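You operate a simulated robot arm through the tools that you are given. There is no shell and no other tool. Be economical: measure what you need, move in short steps, check, and stop when the job is done.

Carry out the task below with a simulated two-armed robot. There is one attempt and no reset: what you move stays moved.

TASK
Put the hand pad from the left half of the service table on top of the brown carton there. Take the fluff from the left half of the service table and put it on the top of the low cabinet. Take the pitcher on the steel counter and put it away on the top of the grey table. Take the measuring cup from the steel worktop and leave it on the jug shelf. Close the counter drawer. Put the green scrubber on the bottom of the steel counter. Take the red scrubber and put it on the bottom of the steel counter. The order is free. Set down upright: pitcher, measuring cup, green scrubber, red scrubber.

Only the result counts: the job must be done as asked and must still hold three seconds after the hand-in. Knocking over, shifting, dropping, spilling or breaking anything else fails it.

THE ROBOT
Two 6-joint arms with two-finger grippers on one trunk, on a base that drives. Base frame: it is fixed to the floor where the robot stands at the start and does not move with it; the origin is under the middle of the robot, x ahead of it, y to its left, z up; the surface under the hand at the start is at about z = 780. Lengths are in mm, angles in degrees, forces in N, time in s.
The left shoulder is at the start at [70, 176, 1065], the right one opposite. With the tool pointing down near the work surface each hand reaches from about 480 to 800 mm from the robot's upright axis, wherever it stands, measured 20 degrees to its own side. Places, roughly: bottom of the steel counter [-2900, -6800, 0]; carton [750, -250, 750]; counter drawer [-3100, -6300, 700]; fluff (5x5x3 cm) [600, -200, 800]; green scrubber (11x6x7 cm) [-3000, -6700, 900]; hand pad (6x12x3 cm) [700, 0, 800]; jug shelf [-4000, -5700, 400]; measuring cup [-3750, -5750, 1000]; pitcher [-3250, -6500, 1000]; red scrubber (11x6x7 cm) [-2900, -6700, 900]; top of the grey table [1000, -3000, 600]; top of the low cabinet [2300, -1900, 800]. Payload 2.45 kg a hand.
Tool frame (each hand has its own): the origin (TCP) lies between the finger pads and is the grasp point; the fingertips stand 26 mm ahead of it; z points along the fingers, y is the line along which they close. The gripper opens to 96 mm. The gripper's body begins 69 mm behind the TCP.
Orientation is told as [roll, pitch, yaw] about the base's x, y, z axes, in that order, counted from this pose: with the fingers straight down and closing along the base's y, the tool's x points along the base's -x, its y along +y and its z along -z.

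THE INTERFACE
- The arms move only by the tool drive_tool. It takes "left_rows", "right_rows" or both (then of equal length, played together; a hand with none holds still); each is one flat list of numbers, 6 for each row, row after row: the shift along the tool's x, y, z in units of 100 mm (1.0 is 100 mm), then the turn, a rotation vector about the tool's x, y, z in units of 90 degrees (1.0 is 90 degrees). In form: [dx, dy, dz, rx, ry, rz, dx, dy, dz, rx, ry, rz, ...]. A call has 1 to 20 rows; each row is the pose to reach, as a shift and turn from the pose commanded when the call began, along the tool's axes at that moment. "left_gripper" and "right_gripper" are, for a hand that has rows, the closure in counts, from 0 (fully open) to 255 (shut), set as the call begins (left out, the last holds). A call with a number of a shift or a turn outside -1 to 1 is refused whole. Each row takes 0.2 s and may step no farther than 50 mm and 8.6 degrees from the row before; otherwise, or with a gripper value out of range, the whole call is refused. A pose out of reach is approached as far as the arm can. The call stops where the force on the tool passes 40 N (or 10 N more than at its start, if that is more) or the arm is blocked; 0.2 s more then pass. Each finger halts on what it meets, pressing with about 37 N; the grip force reading is that of the motor and also rises with nothing between the fingers. The clock runs only during rows and for 0.2 s after the last one: add rows that repeat a pose to give the fingers time. The reply holds the time, the measured pose of the TCP, the force on the tool along the base axes, the opening and the grip force, in the units named above and with some noise, with the torque about the TCP (base axes, N m) and any sound that the robot's microphone picked up.
- Cameras (640 x 400 px; columns grow to the right, rows downward): "scene" is now at [138.7, -8.1, 1388.8]; the picture's right is [-0.11, -0.99, 0.00], its down [-0.63, 0.07, -0.78] and it looks along [0.77, -0.09, -0.63] (base axes); focal length 253 px, centre (320, 200). "left" rides on the left gripper at [82, -3, -98] in its tool frame; the picture's right is [0.04, 1.00, 0.00], its down [-0.73, 0.03, -0.68] and it looks along [-0.68, 0.03, 0.73] (tool axes); focal length 256 px, centre (320, 200). "right" rides on the right gripper at [82, 3, -98] in its tool frame; the picture's right is [-0.04, 1.00, 0.00], its down [-0.73, -0.03, -0.68] and it looks along [-0.68, -0.03, 0.73] (tool axes); focal length 256 px, centre (320, 200). There is no depth. A picture from a camera that has moved, and an enlarged one, comes with that camera's place and axes in the base frame and with its lens. The place of the scene camera against the robot may be out by one fixed shift of up to 12 mm in any direction.
- get_image(camera): a new picture of that camera. It takes no simulated time.
- move_column(by): slides the trunk up (or, below 0, down) by that many mm; the arms and the scene camera ride with it, the base frame stays. It gives what a move gives, with no picture.
- base_move(legs): drives the robot by 1 to 6 legs, each [ahead, left, turn to the left] in mm, mm and degrees, along the robot's own axes; the way and the turn of a leg run together, so that a leg with both is an arc; at most 1500 mm and 180 degrees a leg. The arms and the cameras ride along, it lands a little off, and it stops where it bumps. It gives what a move gives.
- aim_head(pan, tilt): turns the head with the scene camera to pan (to the left, within 86 degrees either way) and tilt (down, from -29 to 69), counted from straight ahead of the robot. It gives what a move gives.
- inspect(camera, box): a new picture of the part [left, top, right, bottom] of that camera's present view, enlarged. It takes no simulated time.
- hand_in(): hands the job in; it is judged then, once.

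Go step by step. Nothing tells you exact positions but the pictures and the camera data: compare them with the known pose of the tool, close in by small moves and look again before you grip or let go. The budget is 196 turns and 172 pictures, counting those below and the enlarged ones. Unless the task says otherwise, let go and move clear before handing in.

The tools are called after ">>>" by a JSON object that holds its "fn" and its "kwargs". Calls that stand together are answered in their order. drive_tool: Moves the arms, as the interface text tells. Its arguments: {"type":"object","properties":{"left_rows":{"type":"array","items":{"type":"number"}},"left_gripper":{"type":"number"},"right_rows":{"type":"array","items":{"type":"number"}},"right_gripper":{"type":"number"}},"required":[]} The other tools are called the same way: move_column (by) slides the trunk up or down; base_move (legs) drives the base; aim_head (pan, tilt) turns the head that bears the scene camera; get_image (camera) takes a picture; inspect (camera, box) takes an enlarged picture of a part of a camera's view; hand_in () hands the job in.

At the start:

```text
t: 0.0
left_ee_pos: [637.0, 102.0, 1042.0]
left_tool_rot: [0.0, 0.0, -0.1]
left_ft_force: [-0.2, 0.1, -0.6]
left_ft_torque: [-0.01, 0.0, -0.01]
left_gripper_width: 96.1
left_gripper_force: 0.1
right_ee_pos: [550.8, -334.5, 1133.7]
right_tool_rot: [0.0, -0.1, -0.1]
right_ft_force: [0.0, -0.3, -0.3]
right_ft_torque: [0.02, -0.01, -0.01]
right_gripper_width: 95.9
right_gripper_force: 0.0
trunk travel left (down, up): [-550.0, 290.0]
robot x, y, heading: [3.4, 2.5, -0.0]
head pan, tilt: [-6.5, 39.1]
```

scene: 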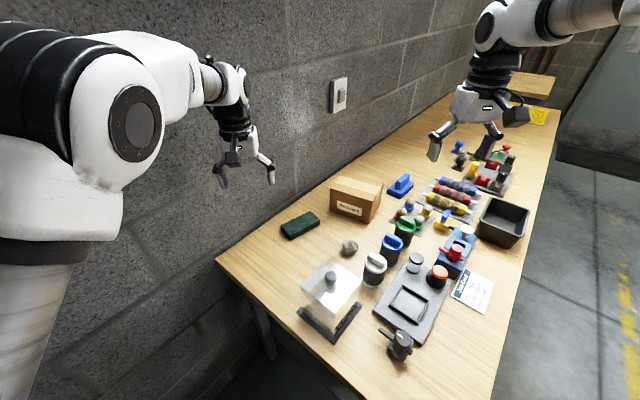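
right: 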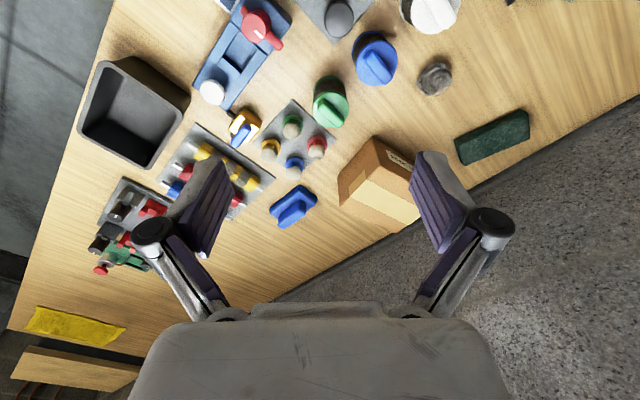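
left: 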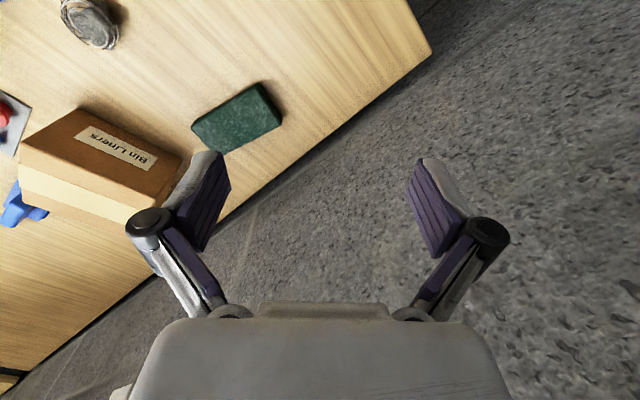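

The pad is at about [720, -10], the fluff at about [626, -153] and the carton at about [800, -215]. I'll look closer before moving.

>>> {"fn": "inspect", "kwargs": {"camera": "scene", "box": [260, 150, 420, 270]}}

>>> {"fn": "drive_tool", "kwargs": {"left_rows": [0, 0, 0, 0, 0, 0.09, -0.1, 0, 0, 0, 0, 0.18, -0.2, -0.1, 0, 0, 0, 0.27, -0.3, -0.2, 0, 0, 0, 0.36, -0.4, -0.4, 0, 0, 0, 0.45, -0.5, -0.6, 0, 0, 0, 0.54, -0.6, -0.8, 0, 0, 0, 0.63, -0.8, -1.0, 0, 0, 0, 0.72], "left_gripper": 0}}

```text
3.33 times, centred on (340, 210) of scene
camera zoom: at [138.7, -8.1, 1388.8], right [-0.11, -0.99, 0.0], down [-0.63, 0.07, -0.78], along [0.77, -0.09, -0.63], focal length 844 px, centre (253, 167)
```

zoom: 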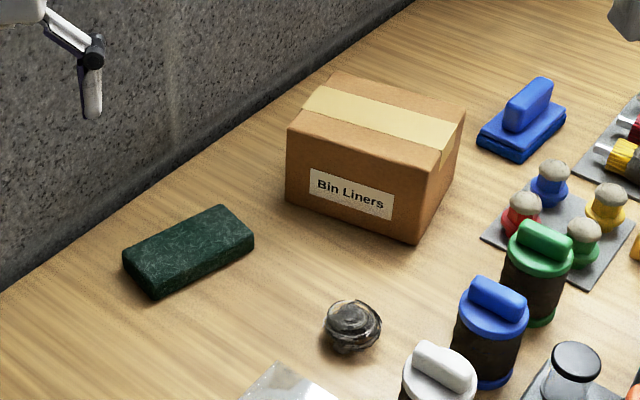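

```text
t: 1.8
left_ee_pos: [695.7, 20.4, 1037.8]
left_tool_rot: [0.0, -0.1, -64.9]
left_ft_force: [-0.7, 0.7, -0.1]
left_ft_torque: [0.02, 0.03, 0.02]
left_gripper_width: 96.2
left_gripper_force: 0.1
left hand out of reach, approached as far as the arm can: row 8
right_ee_pos: [550.1, -335.4, 1132.9]
right_tool_rot: [0.1, 0.0, 0.0]
right_ft_force: [0.1, 0.4, -0.8]
right_ft_torque: [0.0, 0.02, 0.03]
right_gripper_width: 96.3
right_gripper_force: 0.1
trunk travel left (down, up): [-550.0, 290.0]
robot x, y, heading: [1.5, 4.6, -0.3]
head pan, tilt: [-6.5, 39.1]
```

The pad sits about 120 mm from the wall, and the carton top is at z≈878 around (834, -222), beyond my reach. I'll turn right and shift a little closer.

>>> {"fn": "base_move", "kwargs": {"legs": [[0, 0, -38], [48, 165, 0]]}}

>>> {"fn": "get_image", "kwargs": {"camera": "scene"}}

>>> {"fn": "get_image", "kwargs": {"camera": "left"}}

```text
t: 5.0
left_ee_pos: [704.9, -307.2, 1037.5]
left_tool_rot: [0.1, -0.2, -102.3]
left_ft_force: [-0.9, -0.6, -0.8]
left_ft_torque: [-0.01, 0.02, -0.02]
left_gripper_width: 96.0
left_gripper_force: 0.0
right_ee_pos: [373.9, -501.0, 1133.2]
right_tool_rot: [0.0, 0.0, -37.4]
right_ft_force: [-0.5, 0.5, -0.3]
right_ft_torque: [-0.01, 0.0, -0.01]
right_gripper_width: 96.1
right_gripper_force: 0.2
trunk travel left (down, up): [-550.0, 290.0]
robot x, y, heading: [139.8, 97.3, -37.7]
head pan, tilt: [-6.5, 39.1]
```

```text
167 pictures are left
camera scene: at [244.7, 11.3, 1388.7], right [-0.69, -0.72, 0.0], down [-0.45, 0.44, -0.78], along [0.56, -0.54, -0.63], focal length 253 px, centre (320, 200)
```

scene: 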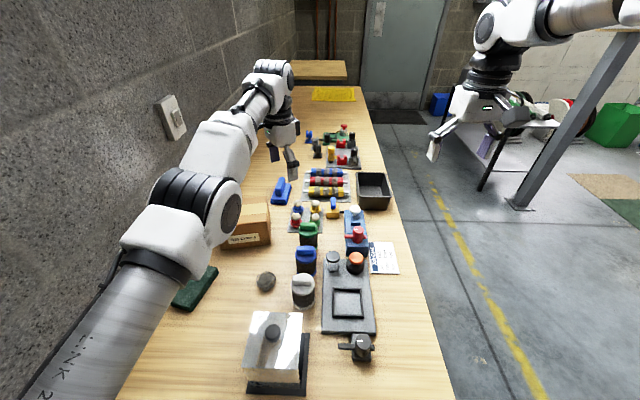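

```text
166 pictures are left
camera left: at [719.0, -228.0, 1136.9], right [0.98, -0.17, 0.0], down [-0.13, -0.72, 0.68], along [-0.12, -0.67, -0.73], focal length 256 px, centre (320, 200)
```

left: 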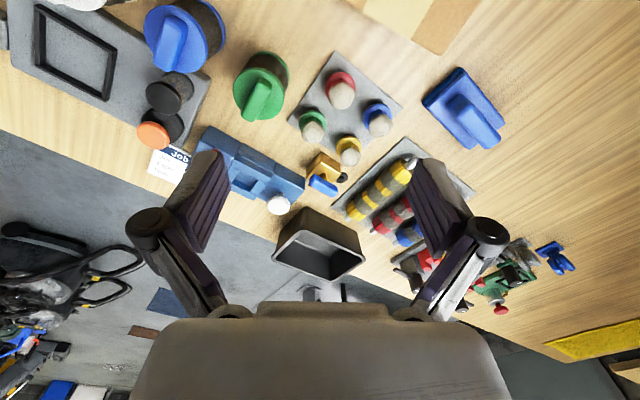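

The base landed well. Next I'll bring the left hand back over the pad, turning it to -66° yaw.

>>> {"fn": "drive_tool", "kwargs": {"left_rows": [0.2, -0.03, 0.1, 0, 0, -0.08, 0.4, -0.06, 0.2, 0, 0, -0.16, 0.6, -0.09, 0.3, 0, 0, -0.24, 0.8, -0.12, 0.4, 0, 0, -0.32, 1.0, -0.16, 0.5, 0, 0, -0.4]}}

```text
t: 6.2
left_ee_pos: [732.7, -235.8, 1102.1]
left_tool_rot: [-1.5, 5.7, -66.3]
left_ft_force: [0.1, -0.5, -0.1]
left_ft_torque: [0.0, 0.01, -0.02]
left_gripper_width: 96.1
left_gripper_force: 0.1
left hand out of reach, approached as far as the arm can: row 1, 2, 3, 4, 5
right_ee_pos: [375.0, -501.8, 1132.0]
right_tool_rot: [0.0, 0.1, -37.4]
right_ft_force: [-0.8, 0.0, 0.7]
right_ft_torque: [0.0, 0.05, 0.04]
right_gripper_width: 96.0
right_gripper_force: 0.1
trunk travel left (down, up): [-550.0, 290.0]
robot x, y, heading: [140.9, 99.1, -37.4]
head pan, tilt: [-6.5, 39.1]
```

The arm ended up high and off target, so I'll look at it before moving again.

>>> {"fn": "get_image", "kwargs": {"camera": "scene"}}

>>> {"fn": "drive_tool", "kwargs": {"left_rows": [0, 0, 0.3, 0, 0, 0, 0, 0, 0.6, 0, 0, 0]}}

```text
165 pictures are left
camera scene: at [246.1, 9.9, 1388.5], right [-0.69, -0.72, 0.0], down [-0.46, 0.44, -0.77], along [0.56, -0.54, -0.63], focal length 253 px, centre (320, 200)
```

scene: 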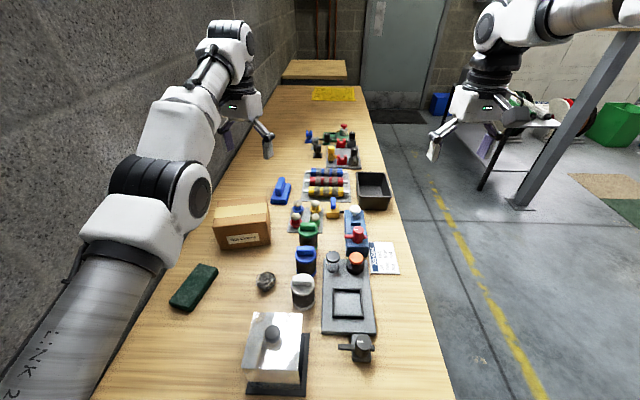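

```text
t: 6.8
left_ee_pos: [733.7, -236.3, 1080.9]
left_tool_rot: [-2.0, 7.6, -66.3]
left_ft_force: [-0.2, 0.2, -0.3]
left_ft_torque: [-0.01, -0.01, -0.01]
left_gripper_width: 96.1
left_gripper_force: 0.1
left hand out of reach, approached as far as the arm can: row 1, 2
right_ee_pos: [373.7, -500.6, 1132.9]
right_tool_rot: [0.1, 0.0, -37.5]
right_ft_force: [0.3, -0.1, 0.2]
right_ft_torque: [0.02, 0.05, 0.02]
right_gripper_width: 96.3
right_gripper_force: 0.0
trunk travel left (down, up): [-550.0, 290.0]
robot x, y, heading: [138.7, 97.2, -37.5]
head pan, tilt: [-6.5, 39.1]
```

The hand's height is stuck with the arm nearly stretched, so I'll pull it towards the robot.

>>> {"fn": "drive_tool", "kwargs": {"left_rows": [0.29, -0.16, 0, 0, 0, 0, 0.58, -0.32, 0, 0, 0, 0, 0.877, -0.481, 0, 0, 0, 0, 0.877, -0.481, 0, 0, 0, 0]}}

>>> {"fn": "get_image", "kwargs": {"camera": "scene"}}

```text
t: 7.8
left_ee_pos: [716.5, -247.9, 1099.4]
left_tool_rot: [-1.6, 5.8, -66.3]
left_ft_force: [-0.7, 0.0, 0.3]
left_ft_torque: [-0.01, -0.01, 0.0]
left_gripper_width: 96.3
left_gripper_force: 0.1
left hand out of reach, approached as far as the arm can: row 1, 2, 3, 4
right_ee_pos: [373.0, -501.2, 1133.5]
right_tool_rot: [0.0, 0.0, -37.5]
right_ft_force: [-1.0, 0.0, -0.1]
right_ft_torque: [-0.01, -0.01, -0.02]
right_gripper_width: 95.8
right_gripper_force: 0.0
trunk travel left (down, up): [-550.0, 290.0]
robot x, y, heading: [139.8, 103.5, -37.4]
head pan, tilt: [-6.5, 39.1]
```

```text
164 pictures are left
camera scene: at [244.8, 11.3, 1388.7], right [-0.69, -0.72, 0.0], down [-0.45, 0.44, -0.78], along [0.56, -0.54, -0.63], focal length 253 px, centre (320, 200)
```

scene: 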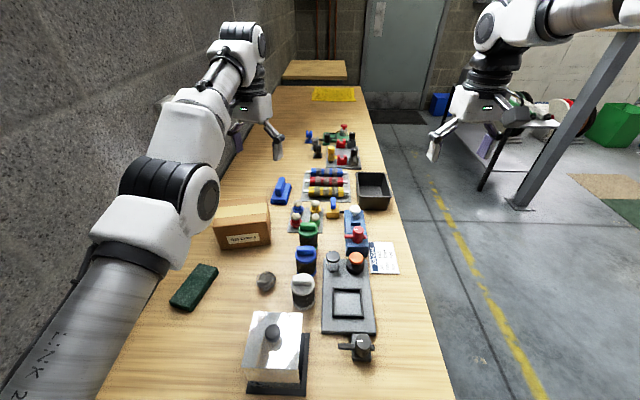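

The arm may be caught at a straight-elbow singularity, so I'll command the target up and see whether it follows.

>>> {"fn": "drive_tool", "kwargs": {"left_rows": [0, 0, -0.3, 0, 0, 0, 0, 0, -0.6, 0, 0, 0, 0, 0, -1.0, 0, 0, 0, 0, 0, -1.0, 0, 0, 0]}}

```text
t: 8.8
left_ee_pos: [710.6, -237.4, 1133.4]
left_tool_rot: [-1.5, 5.5, -66.2]
left_ft_force: [-0.3, -0.4, -0.1]
left_ft_torque: [0.0, 0.02, 0.0]
left_gripper_width: 96.1
left_gripper_force: 0.0
left hand out of reach, approached as far as the arm can: row 1, 2, 3, 4
right_ee_pos: [371.6, -500.6, 1134.3]
right_tool_rot: [0.1, 0.0, -37.5]
right_ft_force: [0.1, 0.6, 0.7]
right_ft_torque: [0.02, 0.01, 0.0]
right_gripper_width: 96.1
right_gripper_force: 0.1
trunk travel left (down, up): [-550.0, 290.0]
robot x, y, heading: [139.1, 97.4, -37.5]
head pan, tilt: [-6.5, 39.1]
```

I'll try to break the singularity by tilting the fingers towards the robot, which should bend the elbow.

>>> {"fn": "drive_tool", "kwargs": {"left_rows": [0, 0, 0, 0.044, 0.081, 0, 0, 0, 0, 0.088, 0.162, 0, 0, 0, 0, 0.132, 0.244, 0, 0, 0, 0, 0.177, 0.326, 0, 0, 0, 0, 0.221, 0.408, 0, 0, 0, 0, 0.265, 0.489, 0]}}

>>> {"fn": "get_image", "kwargs": {"camera": "scene"}}

```text
t: 10.2
left_ee_pos: [606.5, -114.7, 1003.2]
left_tool_rot: [-32.9, 46.8, -80.0]
left_ft_force: [0.9, -0.5, -0.2]
left_ft_torque: [0.04, 0.03, 0.01]
left_gripper_width: 95.8
left_gripper_force: 0.1
left hand out of reach, approached as far as the arm can: row 1, 2, 3, 4, 5, 6
right_ee_pos: [374.0, -500.9, 1132.2]
right_tool_rot: [0.1, 0.2, -37.6]
right_ft_force: [0.9, 0.2, -0.9]
right_ft_torque: [0.07, 0.04, -0.02]
right_gripper_width: 96.2
right_gripper_force: 0.0
trunk travel left (down, up): [-550.0, 290.0]
robot x, y, heading: [139.0, 96.2, -37.7]
head pan, tilt: [-6.5, 39.1]
```

```text
163 pictures are left
camera scene: at [246.1, 10.7, 1388.6], right [-0.69, -0.72, 0.0], down [-0.46, 0.44, -0.77], along [0.56, -0.54, -0.63], focal length 253 px, centre (320, 200)
```

scene: 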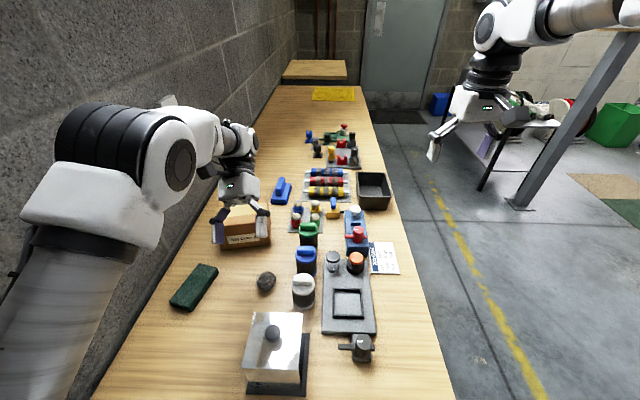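

That worked and the elbow is bent. Now I'll tilt the hand back upright.

>>> {"fn": "drive_tool", "kwargs": {"left_rows": [0, 0, 0, -0.044, -0.081, 0, 0, 0, 0, -0.088, -0.162, 0, 0, 0, 0, -0.132, -0.244, 0, 0, 0, 0, -0.177, -0.326, 0, 0, 0, 0, -0.221, -0.408, 0, 0, 0, 0, -0.265, -0.489, 0, 0, 0, 0, -0.265, -0.489, 0]}}

>>> {"fn": "get_image", "kwargs": {"camera": "left"}}

```text
t: 11.8
left_ee_pos: [611.0, -106.5, 1009.1]
left_tool_rot: [-4.7, 4.0, -64.9]
left_ft_force: [1.0, -0.1, -0.1]
left_ft_torque: [-0.01, 0.03, 0.01]
left_gripper_width: 96.1
left_gripper_force: 0.1
left hand out of reach, approached as far as the arm can: row 6, 7
right_ee_pos: [372.8, -501.8, 1132.4]
right_tool_rot: [0.0, -0.1, -37.5]
right_ft_force: [0.0, 0.6, 0.8]
right_ft_torque: [-0.01, 0.0, 0.01]
right_gripper_width: 95.9
right_gripper_force: 0.1
trunk travel left (down, up): [-550.0, 290.0]
robot x, y, heading: [139.2, 100.0, -37.5]
head pan, tilt: [-6.5, 39.1]
```

```text
162 pictures are left
camera left: at [583.9, -37.3, 1113.2], right [0.88, 0.46, -0.08], down [0.41, -0.67, 0.62], along [0.23, -0.58, -0.78], focal length 256 px, centre (320, 200)
```

left: 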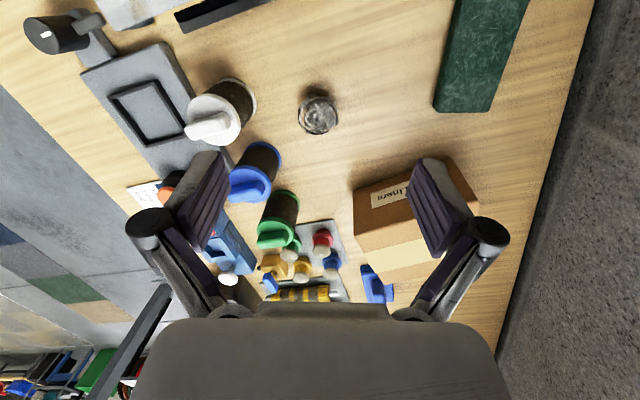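

The hand is now close to the pad. I'll move down and towards it.

>>> {"fn": "drive_tool", "kwargs": {"left_rows": [0.05, 0.2, 0.2, 0, 0, 0, 0.1, 0.4, 0.4, 0, 0, 0, 0.15, 0.6, 0.6, 0, 0, 0, 0.2, 0.8, 0.8, 0, 0, 0, 0.3, 1.0, 0.9, 0, 0, 0, 0.3, 1.0, 0.9, 0, 0, 0]}}

>>> {"fn": "get_image", "kwargs": {"camera": "left"}}

```text
t: 13.2
left_ee_pos: [675.2, -36.5, 911.5]
left_tool_rot: [-1.4, 5.6, -66.4]
left_ft_force: [-0.1, -0.7, -0.2]
left_ft_torque: [0.04, 0.0, 0.03]
left_gripper_width: 96.3
left_gripper_force: 0.0
right_ee_pos: [372.5, -501.4, 1133.8]
right_tool_rot: [0.1, 0.0, -37.4]
right_ft_force: [-0.4, -0.3, 0.0]
right_ft_torque: [-0.02, 0.0, 0.0]
right_gripper_width: 95.9
right_gripper_force: 0.1
trunk travel left (down, up): [-550.0, 290.0]
robot x, y, heading: [138.7, 100.3, -37.3]
head pan, tilt: [-6.5, 39.1]
```

```text
161 pictures are left
camera left: at [645.6, 27.0, 1018.9], right [0.9, 0.44, -0.02], down [0.36, -0.71, 0.6], along [0.25, -0.55, -0.8], focal length 256 px, centre (320, 200)
```

left: 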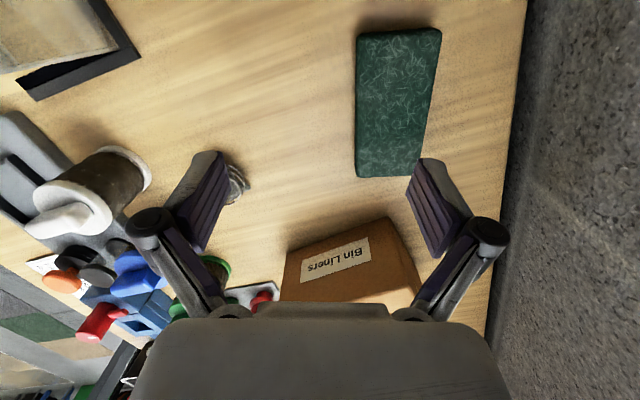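

The pad is at about (726, -8) with its long axis near -60°. I'll square the tool up over it.

>>> {"fn": "drive_tool", "kwargs": {"left_rows": [0.0, 0.3, 0.1, -0.008, -0.031, -0.035, 0.0, 0.59, 0.3, -0.016, -0.062, -0.071, 0.0, 0.59, 0.3, -0.016, -0.062, -0.071]}}

>>> {"fn": "get_image", "kwargs": {"camera": "left"}}

```text
t: 14.0
left_ee_pos: [728.1, -9.0, 883.6]
left_tool_rot: [0.3, -0.1, -59.8]
left_ft_force: [0.1, 0.1, 0.9]
left_ft_torque: [0.04, -0.01, 0.03]
left_gripper_width: 95.9
left_gripper_force: 0.1
right_ee_pos: [372.7, -501.6, 1132.9]
right_tool_rot: [0.1, 0.0, -37.5]
right_ft_force: [0.4, -0.1, 0.0]
right_ft_torque: [0.01, -0.06, 0.0]
right_gripper_width: 95.8
right_gripper_force: 0.1
trunk travel left (down, up): [-550.0, 290.0]
robot x, y, heading: [138.2, 99.7, -37.6]
head pan, tilt: [-6.5, 39.1]
```

```text
160 pictures are left
camera left: at [682.9, 59.0, 982.9], right [0.84, 0.54, 0.01], down [0.39, -0.62, 0.68], along [0.37, -0.57, -0.73], focal length 256 px, centre (320, 200)
```

left: 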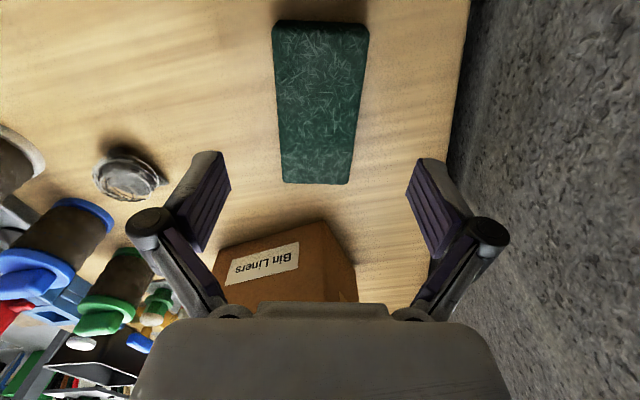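

The pad is aligned between the fingers. I'll descend and grip it.

>>> {"fn": "drive_tool", "kwargs": {"left_rows": [0.1, 0, 0.3, 0, 0, 0, 0.1, 0, 0.6, 0, 0, 0, 0.1, 0, 0.7, 0, 0, 0]}}

>>> {"fn": "drive_tool", "kwargs": {"left_rows": [0, 0, 0, 0, 0, 0, 0, 0, 0, 0, 0, 0, 0, 0, 0, 0, 0, 0, 0, 0, 0, 0, 0, 0], "left_gripper": 255}}

>>> {"fn": "get_image", "kwargs": {"camera": "left"}}

```text
t: 14.8
left_ee_pos: [723.7, 1.3, 813.6]
left_tool_rot: [0.2, 0.0, -59.7]
left_ft_force: [0.6, 0.4, 0.5]
left_ft_torque: [-0.03, -0.03, 0.02]
left_gripper_width: 96.0
left_gripper_force: 0.1
right_ee_pos: [373.0, -500.7, 1133.7]
right_tool_rot: [0.0, 0.0, -37.5]
right_ft_force: [0.1, 0.3, 0.2]
right_ft_torque: [0.02, -0.01, 0.0]
right_gripper_width: 95.8
right_gripper_force: 0.1
trunk travel left (down, up): [-550.0, 290.0]
robot x, y, heading: [142.8, 99.0, -37.4]
head pan, tilt: [-6.5, 39.1]
```

```text
t: 15.8
left_ee_pos: [722.6, 2.1, 813.3]
left_tool_rot: [0.3, 0.0, -59.9]
left_ft_force: [2.1, -0.6, 4.3]
left_ft_torque: [-0.01, -0.02, 0.06]
left_gripper_width: 58.9
left_gripper_force: 37.2
right_ee_pos: [374.5, -501.0, 1133.0]
right_tool_rot: [0.0, 0.1, -37.5]
right_ft_force: [-0.5, -0.2, -1.2]
right_ft_torque: [0.0, 0.02, 0.0]
right_gripper_width: 95.7
right_gripper_force: 0.0
trunk travel left (down, up): [-550.0, 290.0]
robot x, y, heading: [137.9, 104.0, -37.6]
head pan, tilt: [-6.5, 39.1]
```

```text
159 pictures are left
camera left: at [679.0, 69.5, 912.6], right [0.84, 0.54, 0.01], down [0.39, -0.62, 0.68], along [0.37, -0.57, -0.73], focal length 256 px, centre (320, 200)
```

left: 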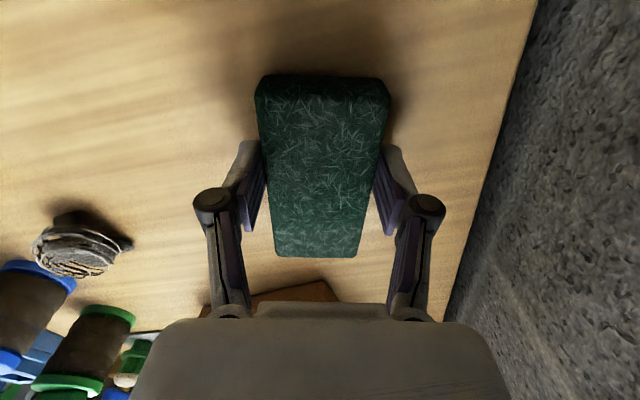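

The pad is held at 58.9 mm. I'll lift it and turn the base right so the carton is in comfortable reach.

>>> {"fn": "drive_tool", "kwargs": {"left_rows": [0, 0, -0.3, 0, 0, 0, 0, 0, -0.7, 0, 0, 0, 0, 0, -1.0, 0, 0, 0]}}

>>> {"fn": "drive_tool", "kwargs": {"left_rows": [0, 0, -0.3, 0, 0, 0, 0, 0, -0.6, 0, 0, 0]}}

>>> {"fn": "base_move", "kwargs": {"legs": [[0, 0, -25]]}}

>>> {"fn": "get_image", "kwargs": {"camera": "scene"}}

>>> {"fn": "get_image", "kwargs": {"camera": "left"}}

```text
t: 16.6
left_ee_pos: [721.8, -1.1, 913.9]
left_tool_rot: [0.3, 0.2, -59.9]
left_ft_force: [0.1, -0.4, -0.9]
left_ft_torque: [0.0, -0.02, -0.03]
left_gripper_width: 58.7
left_gripper_force: 36.4
right_ee_pos: [372.4, -500.2, 1133.3]
right_tool_rot: [0.0, 0.0, -37.5]
right_ft_force: [0.9, -1.0, 0.6]
right_ft_torque: [0.02, -0.01, 0.0]
right_gripper_width: 96.1
right_gripper_force: 0.1
trunk travel left (down, up): [-550.0, 290.0]
robot x, y, heading: [138.1, 100.2, -37.5]
head pan, tilt: [-6.5, 39.1]
```

```text
t: 17.2
left_ee_pos: [721.4, -2.4, 973.1]
left_tool_rot: [0.3, 0.1, -59.9]
left_ft_force: [-0.1, -0.4, -0.3]
left_ft_torque: [-0.03, 0.0, -0.01]
left_gripper_width: 58.9
left_gripper_force: 36.9
right_ee_pos: [372.4, -499.9, 1133.8]
right_tool_rot: [0.0, -0.1, -37.5]
right_ft_force: [0.0, 0.6, 0.0]
right_ft_torque: [0.0, -0.02, 0.0]
right_gripper_width: 96.0
right_gripper_force: 0.0
trunk travel left (down, up): [-550.0, 290.0]
robot x, y, heading: [137.9, 96.4, -37.6]
head pan, tilt: [-6.5, 39.1]
```

```text
t: 18.9
left_ee_pos: [626.4, -236.8, 972.3]
left_tool_rot: [0.3, 0.0, -84.5]
left_ft_force: [-0.3, 0.6, 0.1]
left_ft_torque: [0.0, 0.01, 0.03]
left_gripper_width: 58.6
left_gripper_force: 37.1
right_ee_pos: [102.1, -543.5, 1134.0]
right_tool_rot: [-0.1, 0.0, -62.1]
right_ft_force: [0.5, 0.7, 0.1]
right_ft_torque: [0.01, -0.02, 0.03]
right_gripper_width: 95.9
right_gripper_force: 0.1
trunk travel left (down, up): [-550.0, 290.0]
robot x, y, heading: [142.7, 101.2, -62.3]
head pan, tilt: [-6.5, 39.1]
```

```text
158 pictures are left
camera scene: at [197.6, -22.9, 1388.8], right [-0.93, -0.36, 0.0], down [-0.23, 0.59, -0.78], along [0.28, -0.72, -0.63], focal length 253 px, centre (320, 200)
```

scene: 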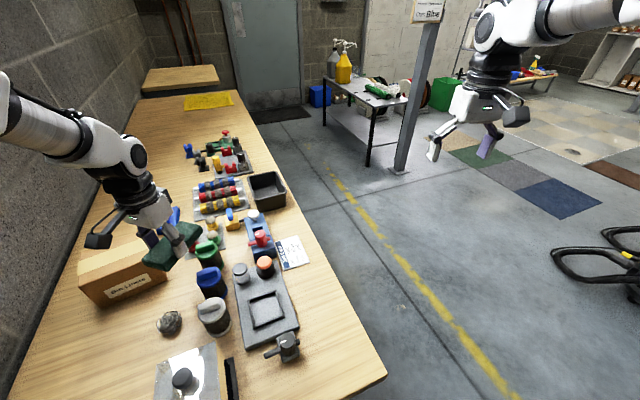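

```text
157 pictures are left
camera left: at [614.7, -156.2, 1070.9], right [0.99, 0.13, 0.0], down [0.1, -0.73, 0.68], along [0.1, -0.67, -0.73], focal length 256 px, centre (320, 200)
```

left: 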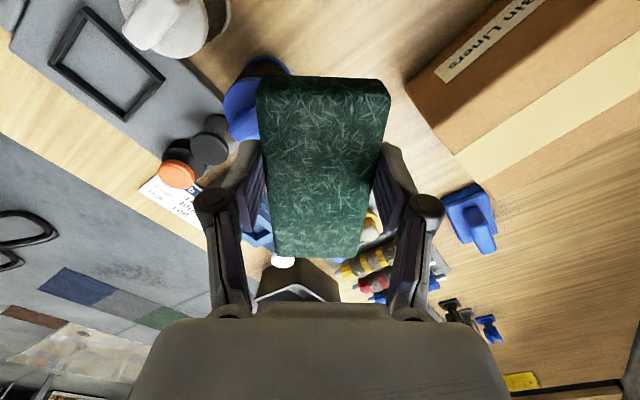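

The pad is clear above everything. I'll move it over the carton and turn it parallel to the carton.

>>> {"fn": "drive_tool", "kwargs": {"left_rows": [0, 0.25, 0, 0, 0, 0.08, 0, 0.5, 0, 0, 0, 0.16, 0, 0.75, 0, 0, 0, 0.24, 0, 1.0, 0, 0, 0, 0.333]}}

>>> {"fn": "get_image", "kwargs": {"camera": "left"}}

>>> {"fn": "get_image", "kwargs": {"camera": "scene"}}

```text
t: 19.9
left_ee_pos: [726.7, -227.2, 971.8]
left_tool_rot: [0.0, 0.1, -114.5]
left_ft_force: [0.3, 0.9, -0.1]
left_ft_torque: [-0.03, 0.03, 0.0]
left_gripper_width: 58.5
left_gripper_force: 37.2
right_ee_pos: [102.1, -543.7, 1134.0]
right_tool_rot: [0.0, -0.1, -62.1]
right_ft_force: [-0.1, 0.4, -0.4]
right_ft_torque: [-0.02, 0.02, 0.01]
right_gripper_width: 96.0
right_gripper_force: 0.0
trunk travel left (down, up): [-550.0, 290.0]
robot x, y, heading: [140.1, 101.8, -62.1]
head pan, tilt: [-6.5, 39.1]
```

```text
156 pictures are left
camera left: at [757.9, -154.3, 1070.4], right [0.92, -0.38, 0.0], down [-0.28, -0.68, 0.68], along [-0.26, -0.63, -0.74], focal length 256 px, centre (320, 200)
```

left: 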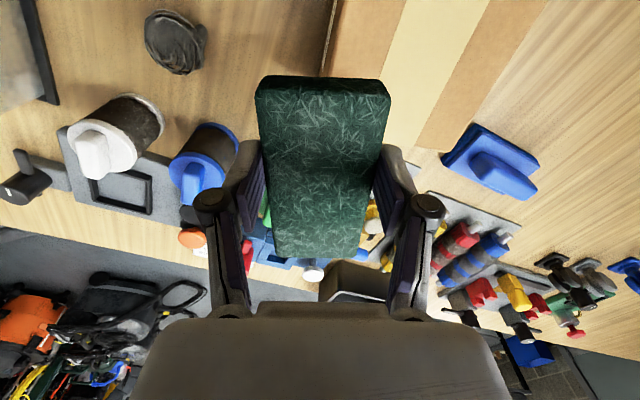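

```text
155 pictures are left
camera scene: at [199.2, -22.5, 1388.7], right [-0.93, -0.36, 0.0], down [-0.23, 0.59, -0.78], along [0.28, -0.72, -0.63], focal length 253 px, centre (320, 200)
```

scene: 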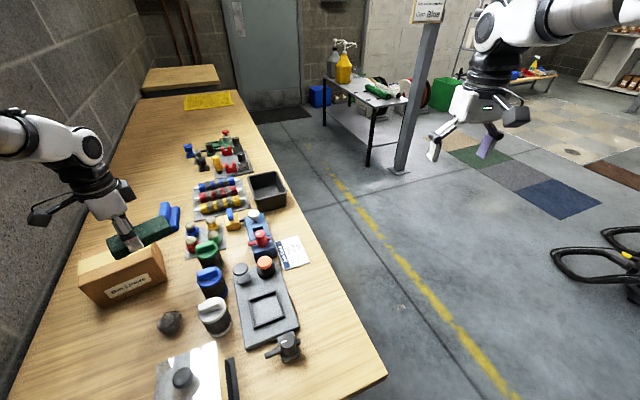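

From the wrist view the carton top is centred near (812, -215), with its long axis at about 56°. I'll shift over it and lower partway.

>>> {"fn": "drive_tool", "kwargs": {"left_rows": [0.23, 0.36, 0, 0, 0, 0.05, 0.46, 0.72, 0, 0, 0, 0.105, 0.46, 0.72, 0.3, 0, 0, 0.105]}}

>>> {"fn": "get_image", "kwargs": {"camera": "left"}}

>>> {"fn": "inspect", "kwargs": {"camera": "scene", "box": [40, 160, 240, 310]}}

```text
t: 20.7
left_ee_pos: [810.5, -214.4, 940.8]
left_tool_rot: [0.2, 0.3, -123.9]
left_ft_force: [0.1, -0.9, 0.3]
left_ft_torque: [0.04, -0.02, 0.03]
left_gripper_width: 58.6
left_gripper_force: 36.6
right_ee_pos: [100.2, -544.6, 1133.0]
right_tool_rot: [0.0, 0.1, -62.2]
right_ft_force: [0.0, -0.2, -0.5]
right_ft_torque: [0.0, 0.02, -0.03]
right_gripper_width: 96.1
right_gripper_force: 0.0
trunk travel left (down, up): [-550.0, 290.0]
robot x, y, heading: [142.8, 99.2, -61.8]
head pan, tilt: [-6.5, 39.1]
```

```text
154 pictures are left
camera left: at [853.1, -145.8, 1040.5], right [0.85, -0.53, 0.0], down [-0.39, -0.63, 0.68], along [-0.35, -0.58, -0.74], focal length 256 px, centre (320, 200)
```

left: 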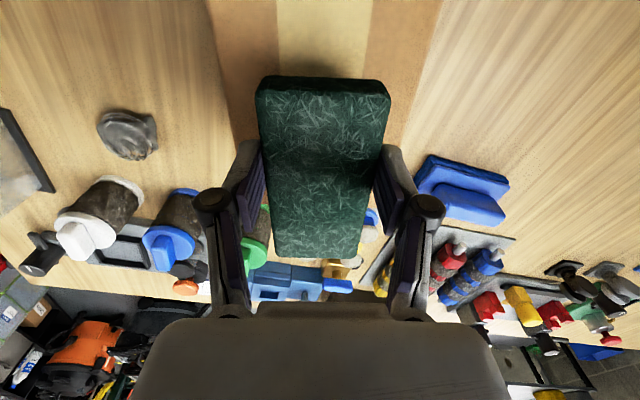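

```text
2.67 times, centred on (140, 235) of scene
camera zoom: at [197.4, -23.7, 1388.7], right [-0.93, -0.36, 0.0], down [-0.23, 0.59, -0.78], along [0.28, -0.72, -0.63], focal length 675 px, centre (800, 107)
```

zoom: 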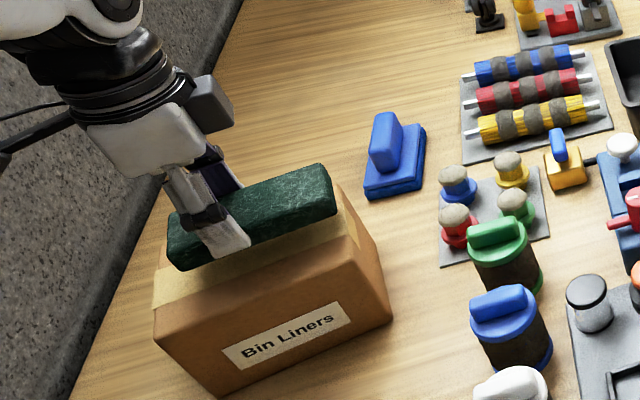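

It's centred and parallel. I'll lower to just above contact, then finish in small steps.

>>> {"fn": "drive_tool", "kwargs": {"left_rows": [0, 0, 0.1, 0, 0, 0, 0, 0, 0.2, 0, 0, 0, 0, 0, 0.25, 0, 0, 0]}}

>>> {"fn": "inspect", "kwargs": {"camera": "scene", "box": [70, 180, 190, 290]}}

```text
t: 21.5
left_ee_pos: [810.6, -216.4, 917.9]
left_tool_rot: [0.3, 0.3, -124.0]
left_ft_force: [0.0, 0.4, -0.4]
left_ft_torque: [0.0, -0.02, 0.02]
left_gripper_width: 58.8
left_gripper_force: 37.0
right_ee_pos: [100.2, -545.0, 1133.1]
right_tool_rot: [0.1, 0.1, -62.2]
right_ft_force: [-0.2, -1.1, -0.3]
right_ft_torque: [-0.02, -0.03, 0.0]
right_gripper_width: 95.8
right_gripper_force: 0.1
trunk travel left (down, up): [-550.0, 290.0]
robot x, y, heading: [139.6, 97.6, -62.1]
head pan, tilt: [-6.5, 39.1]
```

```text
3.64 times, centred on (130, 235) of scene
camera zoom: at [197.9, -22.8, 1388.8], right [-0.93, -0.36, 0.0], down [-0.23, 0.59, -0.78], along [0.28, -0.72, -0.63], focal length 920 px, centre (1011, 73)
```

zoom: 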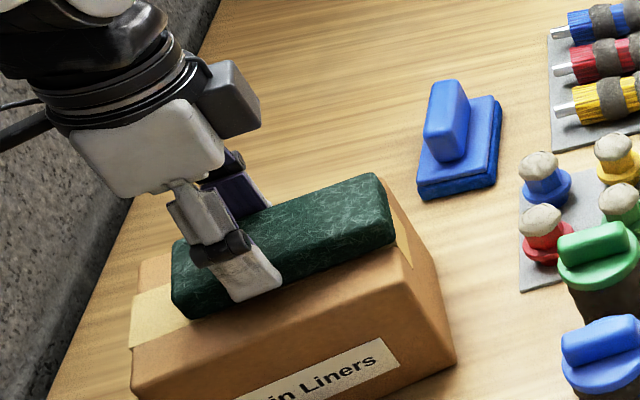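

>>> {"fn": "drive_tool", "kwargs": {"left_rows": [0, 0, 0.03, 0, 0, 0, 0, 0, 0.06, 0, 0, 0, 0, 0, 0.08, 0, 0, 0]}}

```text
t: 22.3
left_ee_pos: [810.7, -214.0, 912.0]
left_tool_rot: [0.5, 0.2, -123.9]
left_ft_force: [8.0, -5.2, 26.6]
left_ft_torque: [-0.25, 0.22, 0.13]
left_gripper_width: 58.7
left_gripper_force: 37.2
right_ee_pos: [99.0, -543.1, 1134.1]
right_tool_rot: [0.1, -0.1, -62.1]
right_ft_force: [-0.7, -0.6, 0.2]
right_ft_torque: [-0.02, 0.02, 0.01]
right_gripper_width: 96.0
right_gripper_force: 0.0
trunk travel left (down, up): [-550.0, 290.0]
robot x, y, heading: [138.1, 99.7, -62.0]
head pan, tilt: [-6.5, 39.1]
```

The pad is in contact with the carton. I'll ease off 2 mm, open and rise.

>>> {"fn": "drive_tool", "kwargs": {"left_rows": [0, 0, -0.03, 0, 0, 0, 0, 0, -0.03, 0, 0, 0]}}

>>> {"fn": "drive_tool", "kwargs": {"left_rows": [0, 0, 0, 0, 0, 0, 0, 0, 0, 0, 0, 0, 0, 0, -0.3, 0, 0, 0, 0, 0, -0.6, 0, 0, 0, 0, 0, -0.9, 0, 0, 0], "left_gripper": 0}}

>>> {"fn": "get_image", "kwargs": {"camera": "left"}}

>>> {"fn": "get_image", "kwargs": {"camera": "scene"}}

```text
t: 22.9
left_ee_pos: [810.3, -213.9, 913.5]
left_tool_rot: [0.3, 0.2, -124.0]
left_ft_force: [8.1, -7.0, 19.2]
left_ft_torque: [-0.46, -0.26, 0.14]
left_gripper_width: 58.5
left_gripper_force: 36.8
right_ee_pos: [99.8, -543.5, 1133.4]
right_tool_rot: [0.0, -0.1, -62.1]
right_ft_force: [0.4, 0.1, -0.3]
right_ft_torque: [0.0, -0.03, 0.03]
right_gripper_width: 95.8
right_gripper_force: 0.1
trunk travel left (down, up): [-550.0, 290.0]
robot x, y, heading: [140.1, 93.3, -61.8]
head pan, tilt: [-6.5, 39.1]
```

```text
t: 24.1
left_ee_pos: [809.4, -212.1, 1002.6]
left_tool_rot: [0.2, 0.2, -124.0]
left_ft_force: [0.1, 0.5, 0.2]
left_ft_torque: [0.03, -0.01, -0.01]
left_gripper_width: 96.0
left_gripper_force: 0.0
right_ee_pos: [100.6, -543.2, 1133.3]
right_tool_rot: [0.1, 0.0, -62.1]
right_ft_force: [0.1, 0.2, 0.1]
right_ft_torque: [0.0, 0.02, 0.0]
right_gripper_width: 96.0
right_gripper_force: 0.1
trunk travel left (down, up): [-550.0, 290.0]
robot x, y, heading: [137.2, 100.3, -61.9]
head pan, tilt: [-6.5, 39.1]
```

```text
151 pictures are left
camera left: at [851.8, -144.4, 1102.4], right [0.85, -0.53, 0.0], down [-0.39, -0.63, 0.68], along [-0.35, -0.58, -0.74], focal length 256 px, centre (320, 200)
```

left: 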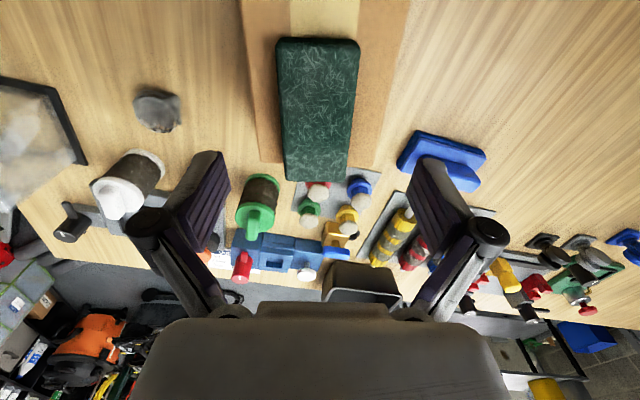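

```text
150 pictures are left
camera scene: at [196.8, -22.5, 1388.8], right [-0.93, -0.36, 0.0], down [-0.23, 0.59, -0.78], along [0.28, -0.72, -0.63], focal length 253 px, centre (320, 200)
```

scene: 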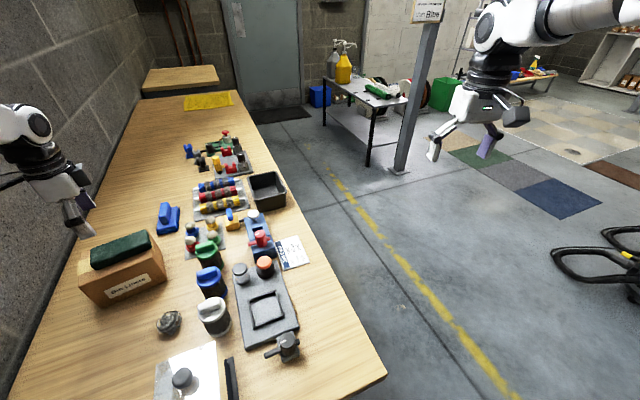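

The pad rests squarely on the carton. The fluff is at about (621, -151), so I'll move there with yaw -160 to stay clear of the jars.

>>> {"fn": "drive_tool", "kwargs": {"left_rows": [-0.06, -0.2, 0, 0, 0, 0.08, -0.12, -0.4, 0, 0, 0, 0.16, -0.18, -0.6, 0, 0, 0, 0.24, -0.24, -0.8, 0, 0, 0, 0.32, -0.3, -1.0, 0, 0, 0, 0.4]}}

```text
t: 25.3
left_ee_pos: [707.7, -180.8, 1000.8]
left_tool_rot: [0.0, 0.3, -160.1]
left_ft_force: [-0.7, 0.0, 0.9]
left_ft_torque: [0.0, -0.01, 0.02]
left_gripper_width: 96.1
left_gripper_force: 0.0
right_ee_pos: [101.0, -542.4, 1133.9]
right_tool_rot: [0.0, 0.0, -62.2]
right_ft_force: [-0.2, 0.3, -0.8]
right_ft_torque: [0.01, 0.01, 0.02]
right_gripper_width: 96.0
right_gripper_force: 0.1
trunk travel left (down, up): [-550.0, 290.0]
robot x, y, heading: [143.1, 96.2, -62.0]
head pan, tilt: [-6.5, 39.1]
```

>>> {"fn": "drive_tool", "kwargs": {"left_rows": [-0.24, -0.19, 0, 0, 0, 0, -0.48, -0.38, 0.1, 0, 0, 0, -0.72, -0.58, 0.4, 0, 0, 0, -0.72, -0.58, 0.8, 0, 0, 0]}}

>>> {"fn": "get_image", "kwargs": {"camera": "left"}}

>>> {"fn": "get_image", "kwargs": {"camera": "scene"}}

```text
t: 26.3
left_ee_pos: [624.0, -153.5, 921.4]
left_tool_rot: [-0.1, 0.2, -159.8]
left_ft_force: [0.1, -0.1, -0.7]
left_ft_torque: [0.03, 0.03, -0.02]
left_gripper_width: 96.1
left_gripper_force: 0.0
right_ee_pos: [102.6, -544.1, 1133.3]
right_tool_rot: [0.0, 0.1, -62.1]
right_ft_force: [-0.7, 0.1, -0.3]
right_ft_torque: [0.02, 0.07, 0.0]
right_gripper_width: 95.8
right_gripper_force: 0.0
trunk travel left (down, up): [-550.0, 290.0]
robot x, y, heading: [140.4, 99.1, -62.0]
head pan, tilt: [-6.5, 39.1]
```

```text
149 pictures are left
camera left: at [698.1, -123.8, 1021.1], right [0.38, -0.92, 0.0], down [-0.68, -0.28, 0.68], along [-0.63, -0.26, -0.74], focal length 256 px, centre (320, 200)
```

left: 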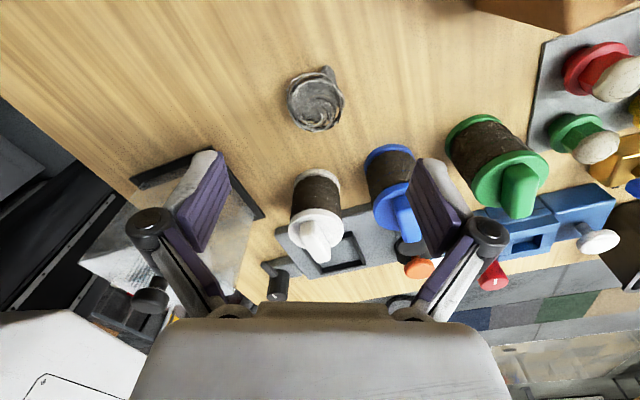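

```text
148 pictures are left
camera scene: at [199.7, -24.1, 1388.6], right [-0.93, -0.36, 0.0], down [-0.23, 0.59, -0.77], along [0.28, -0.72, -0.63], focal length 253 px, centre (320, 200)
```

scene: 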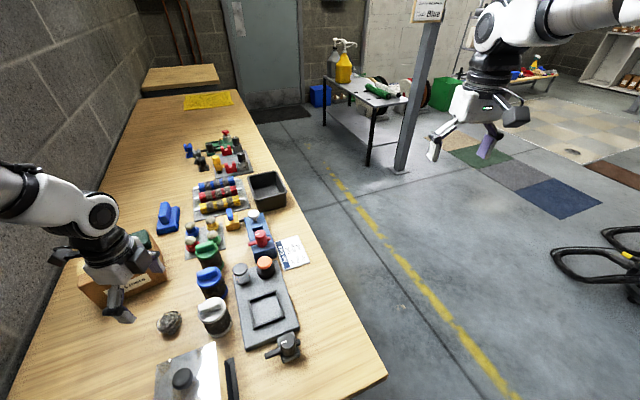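

I'll descend over the fluff and grip it.

>>> {"fn": "drive_tool", "kwargs": {"left_rows": [-0.06, -0.02, 0.35, 0, 0, 0, -0.06, -0.02, 0.7, 0, 0, 0, -0.06, -0.02, 1.0, 0, 0, 0]}}

>>> {"fn": "get_image", "kwargs": {"camera": "left"}}

```text
t: 27.1
left_ee_pos: [616.3, -154.3, 824.0]
left_tool_rot: [0.0, 0.2, -159.9]
left_ft_force: [-0.5, 0.8, 0.1]
left_ft_torque: [-0.03, -0.01, 0.0]
left_gripper_width: 95.9
left_gripper_force: 0.0
right_ee_pos: [101.5, -543.7, 1133.2]
right_tool_rot: [0.0, 0.0, -62.1]
right_ft_force: [-0.4, 0.0, -0.9]
right_ft_torque: [0.03, -0.02, 0.01]
right_gripper_width: 96.0
right_gripper_force: 0.0
trunk travel left (down, up): [-550.0, 290.0]
robot x, y, heading: [143.4, 100.1, -62.1]
head pan, tilt: [-6.5, 39.1]
```

```text
147 pictures are left
camera left: at [692.1, -125.2, 922.8], right [0.38, -0.92, 0.0], down [-0.68, -0.28, 0.68], along [-0.62, -0.26, -0.74], focal length 256 px, centre (320, 200)
```

left: 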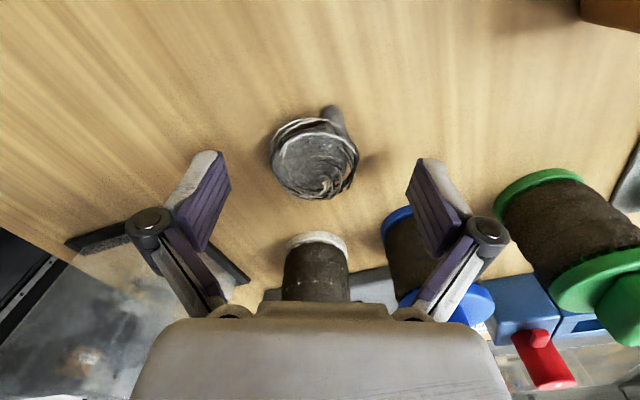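

>>> {"fn": "drive_tool", "kwargs": {"left_rows": [0, 0, 0.06, 0, 0, 0, 0, 0, 0.12, 0, 0, 0]}}

>>> {"fn": "drive_tool", "kwargs": {"left_rows": [0, 0, 0, 0, 0, 0, 0, 0, 0, 0, 0, 0, 0, 0, 0, 0, 0, 0, 0, 0, 0, 0, 0, 0], "left_gripper": 255}}

>>> {"fn": "drive_tool", "kwargs": {"left_rows": [0, 0, -0.3, 0, 0, 0, 0, 0, -0.6, 0, 0, 0, 0, 0, -1.0, 0, 0, 0]}}

>>> {"fn": "get_image", "kwargs": {"camera": "left"}}

```text
t: 27.7
left_ee_pos: [617.8, -156.1, 810.5]
left_tool_rot: [0.0, 0.3, -160.0]
left_ft_force: [0.2, 0.3, 0.5]
left_ft_torque: [-0.04, 0.0, -0.03]
left_gripper_width: 96.0
left_gripper_force: 0.0
right_ee_pos: [100.6, -544.2, 1133.1]
right_tool_rot: [0.0, 0.0, -62.2]
right_ft_force: [-1.0, -0.2, 0.5]
right_ft_torque: [-0.03, 0.0, 0.02]
right_gripper_width: 96.0
right_gripper_force: 0.1
trunk travel left (down, up): [-550.0, 290.0]
robot x, y, heading: [140.4, 101.8, -62.2]
head pan, tilt: [-6.5, 39.1]
```

```text
t: 28.7
left_ee_pos: [616.6, -153.4, 814.1]
left_tool_rot: [0.3, 0.4, -160.1]
left_ft_force: [4.4, 11.7, 36.3]
left_ft_torque: [0.22, 0.01, 0.07]
left_gripper_width: 48.6
left_gripper_force: 36.7
right_ee_pos: [98.5, -540.4, 1135.7]
right_tool_rot: [0.1, -0.2, -62.1]
right_ft_force: [-0.1, 0.2, -0.4]
right_ft_torque: [-0.02, -0.01, 0.01]
right_gripper_width: 95.8
right_gripper_force: 0.1
trunk travel left (down, up): [-550.0, 290.0]
robot x, y, heading: [140.8, 102.3, -62.1]
head pan, tilt: [-6.5, 39.1]
```

```text
t: 29.5
left_ee_pos: [614.8, -155.6, 909.2]
left_tool_rot: [0.0, 0.3, -160.0]
left_ft_force: [0.4, -0.1, 0.3]
left_ft_torque: [-0.01, 0.0, -0.04]
left_gripper_width: 34.6
left_gripper_force: 37.0
right_ee_pos: [99.9, -543.9, 1134.1]
right_tool_rot: [0.0, 0.0, -62.0]
right_ft_force: [-0.2, 0.5, -0.5]
right_ft_torque: [0.0, -0.06, 0.03]
right_gripper_width: 96.2
right_gripper_force: 0.1
trunk travel left (down, up): [-550.0, 290.0]
robot x, y, heading: [141.4, 98.9, -61.8]
head pan, tilt: [-6.5, 39.1]
```

```text
146 pictures are left
camera left: at [689.7, -125.1, 1009.7], right [0.38, -0.93, 0.0], down [-0.68, -0.28, 0.68], along [-0.62, -0.26, -0.74], focal length 256 px, centre (320, 200)
```

left: 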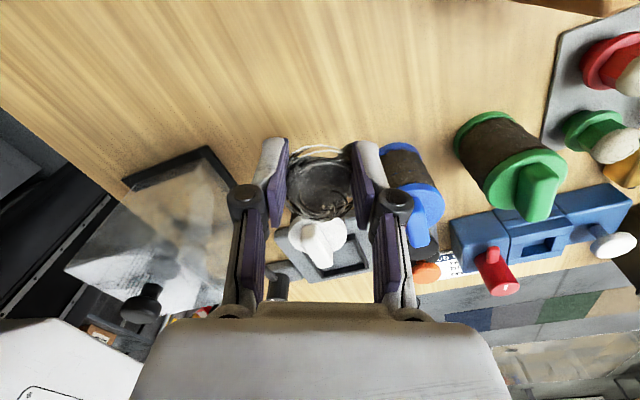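

The fluff is held. I'll lift higher, back out from the table and drive along its front towards the low cabinet.

>>> {"fn": "drive_tool", "kwargs": {"left_rows": [0, 0, -0.4, 0, 0, 0, 0, 0, -0.8, 0, 0, 0, 0, 0, -1.0, 0, 0, 0]}}

>>> {"fn": "base_move", "kwargs": {"legs": [[211, -688, 0], [0, 0, 17], [1400, 0, 0]]}}

>>> {"fn": "get_image", "kwargs": {"camera": "scene"}}

```text
t: 30.3
left_ee_pos: [615.1, -153.7, 1013.7]
left_tool_rot: [0.0, 0.4, -160.0]
left_ft_force: [-0.7, 0.0, -0.4]
left_ft_torque: [0.0, 0.01, 0.0]
left_gripper_width: 34.3
left_gripper_force: 37.2
right_ee_pos: [100.4, -544.6, 1132.5]
right_tool_rot: [0.0, 0.0, -62.1]
right_ft_force: [0.5, -0.7, 0.3]
right_ft_torque: [0.02, 0.01, -0.01]
right_gripper_width: 95.9
right_gripper_force: 0.1
trunk travel left (down, up): [-550.0, 290.0]
robot x, y, heading: [139.0, 100.4, -62.1]
head pan, tilt: [-6.5, 39.1]
```

```text
t: 41.8
left_ee_pos: [1134.3, -1523.8, 1013.2]
left_tool_rot: [0.0, 0.2, -144.1]
left_ft_force: [0.7, 0.4, -0.5]
left_ft_torque: [-0.01, 0.02, -0.01]
left_gripper_width: 34.3
left_gripper_force: 37.2
right_ee_pos: [745.7, -2040.1, 1132.8]
right_tool_rot: [-0.1, 0.0, -46.3]
right_ft_force: [-0.4, 0.2, 0.5]
right_ft_torque: [0.02, 0.0, 0.01]
right_gripper_width: 95.9
right_gripper_force: 0.1
trunk travel left (down, up): [-550.0, 290.0]
robot x, y, heading: [611.6, -1408.7, -46.5]
head pan, tilt: [-6.5, 39.1]
```

```text
145 pictures are left
camera scene: at [697.4, -1513.0, 1388.8], right [-0.8, -0.6, 0.0], down [-0.38, 0.5, -0.78], along [0.47, -0.62, -0.63], focal length 253 px, centre (320, 200)
```

scene: 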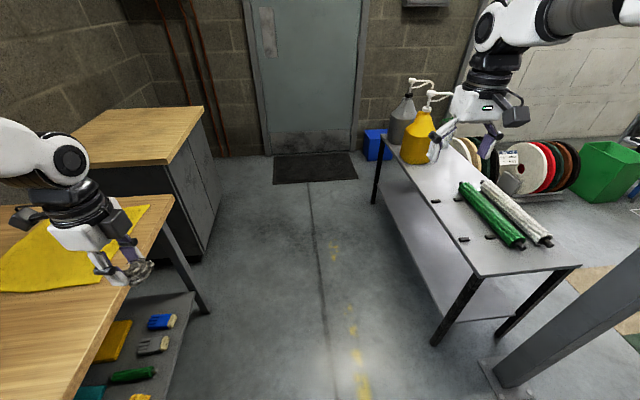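

The corridor is clear and the cabinet top has its front edge near v≈-20 mm in the table-aligned frame. I'll continue and turn towards the cabinet.

>>> {"fn": "base_move", "kwargs": {"legs": [[1200, 0, 0], [0, 0, 55]]}}

>>> {"fn": "aim_head", "kwargs": {"pan": 25, "tilt": 40}}

>>> {"fn": "get_image", "kwargs": {"camera": "scene"}}

```text
t: 50.2
left_ee_pos: [1807.6, -1889.1, 1013.3]
left_tool_rot: [-0.1, 0.3, -89.0]
left_ft_force: [0.5, 0.1, 0.4]
left_ft_torque: [0.0, 0.0, -0.02]
left_gripper_width: 34.3
left_gripper_force: 36.8
right_ee_pos: [2008.3, -2503.2, 1133.6]
right_tool_rot: [0.1, 0.1, 8.6]
right_ft_force: [0.2, -0.2, 0.4]
right_ft_torque: [-0.01, 0.02, 0.01]
right_gripper_width: 95.8
right_gripper_force: 0.0
trunk travel left (down, up): [-550.0, 290.0]
robot x, y, heading: [1411.9, -2256.7, 8.5]
head pan, tilt: [-6.5, 39.1]
```

```text
t: 51.1
left_ee_pos: [1809.8, -1890.2, 1012.4]
left_tool_rot: [0.0, 0.3, -89.1]
left_ft_force: [0.2, 1.5, -0.2]
left_ft_torque: [0.02, 0.0, 0.01]
left_gripper_width: 34.4
left_gripper_force: 37.2
right_ee_pos: [2008.5, -2504.0, 1133.4]
right_tool_rot: [0.0, 0.0, 8.7]
right_ft_force: [-0.7, 0.6, -0.1]
right_ft_torque: [0.03, 0.01, 0.01]
right_gripper_width: 96.2
right_gripper_force: 0.0
trunk travel left (down, up): [-550.0, 290.0]
robot x, y, heading: [1416.3, -2252.2, 8.8]
head pan, tilt: [25.0, 40.0]
```

```text
144 pictures are left
camera scene: at [1537.3, -2199.1, 1387.5], right [0.55, -0.83, 0.0], down [-0.54, -0.36, -0.77], along [0.64, 0.42, -0.64], focal length 253 px, centre (320, 200)
```

scene: 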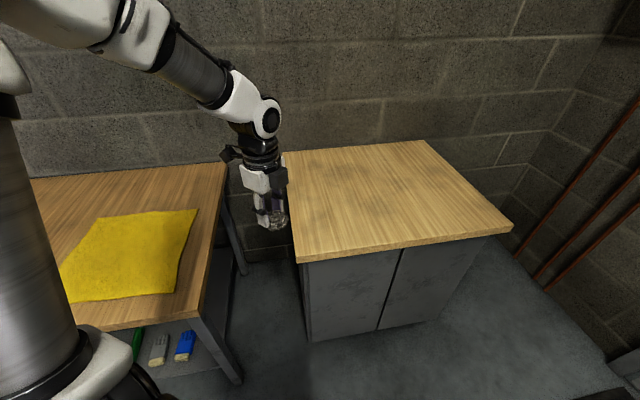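

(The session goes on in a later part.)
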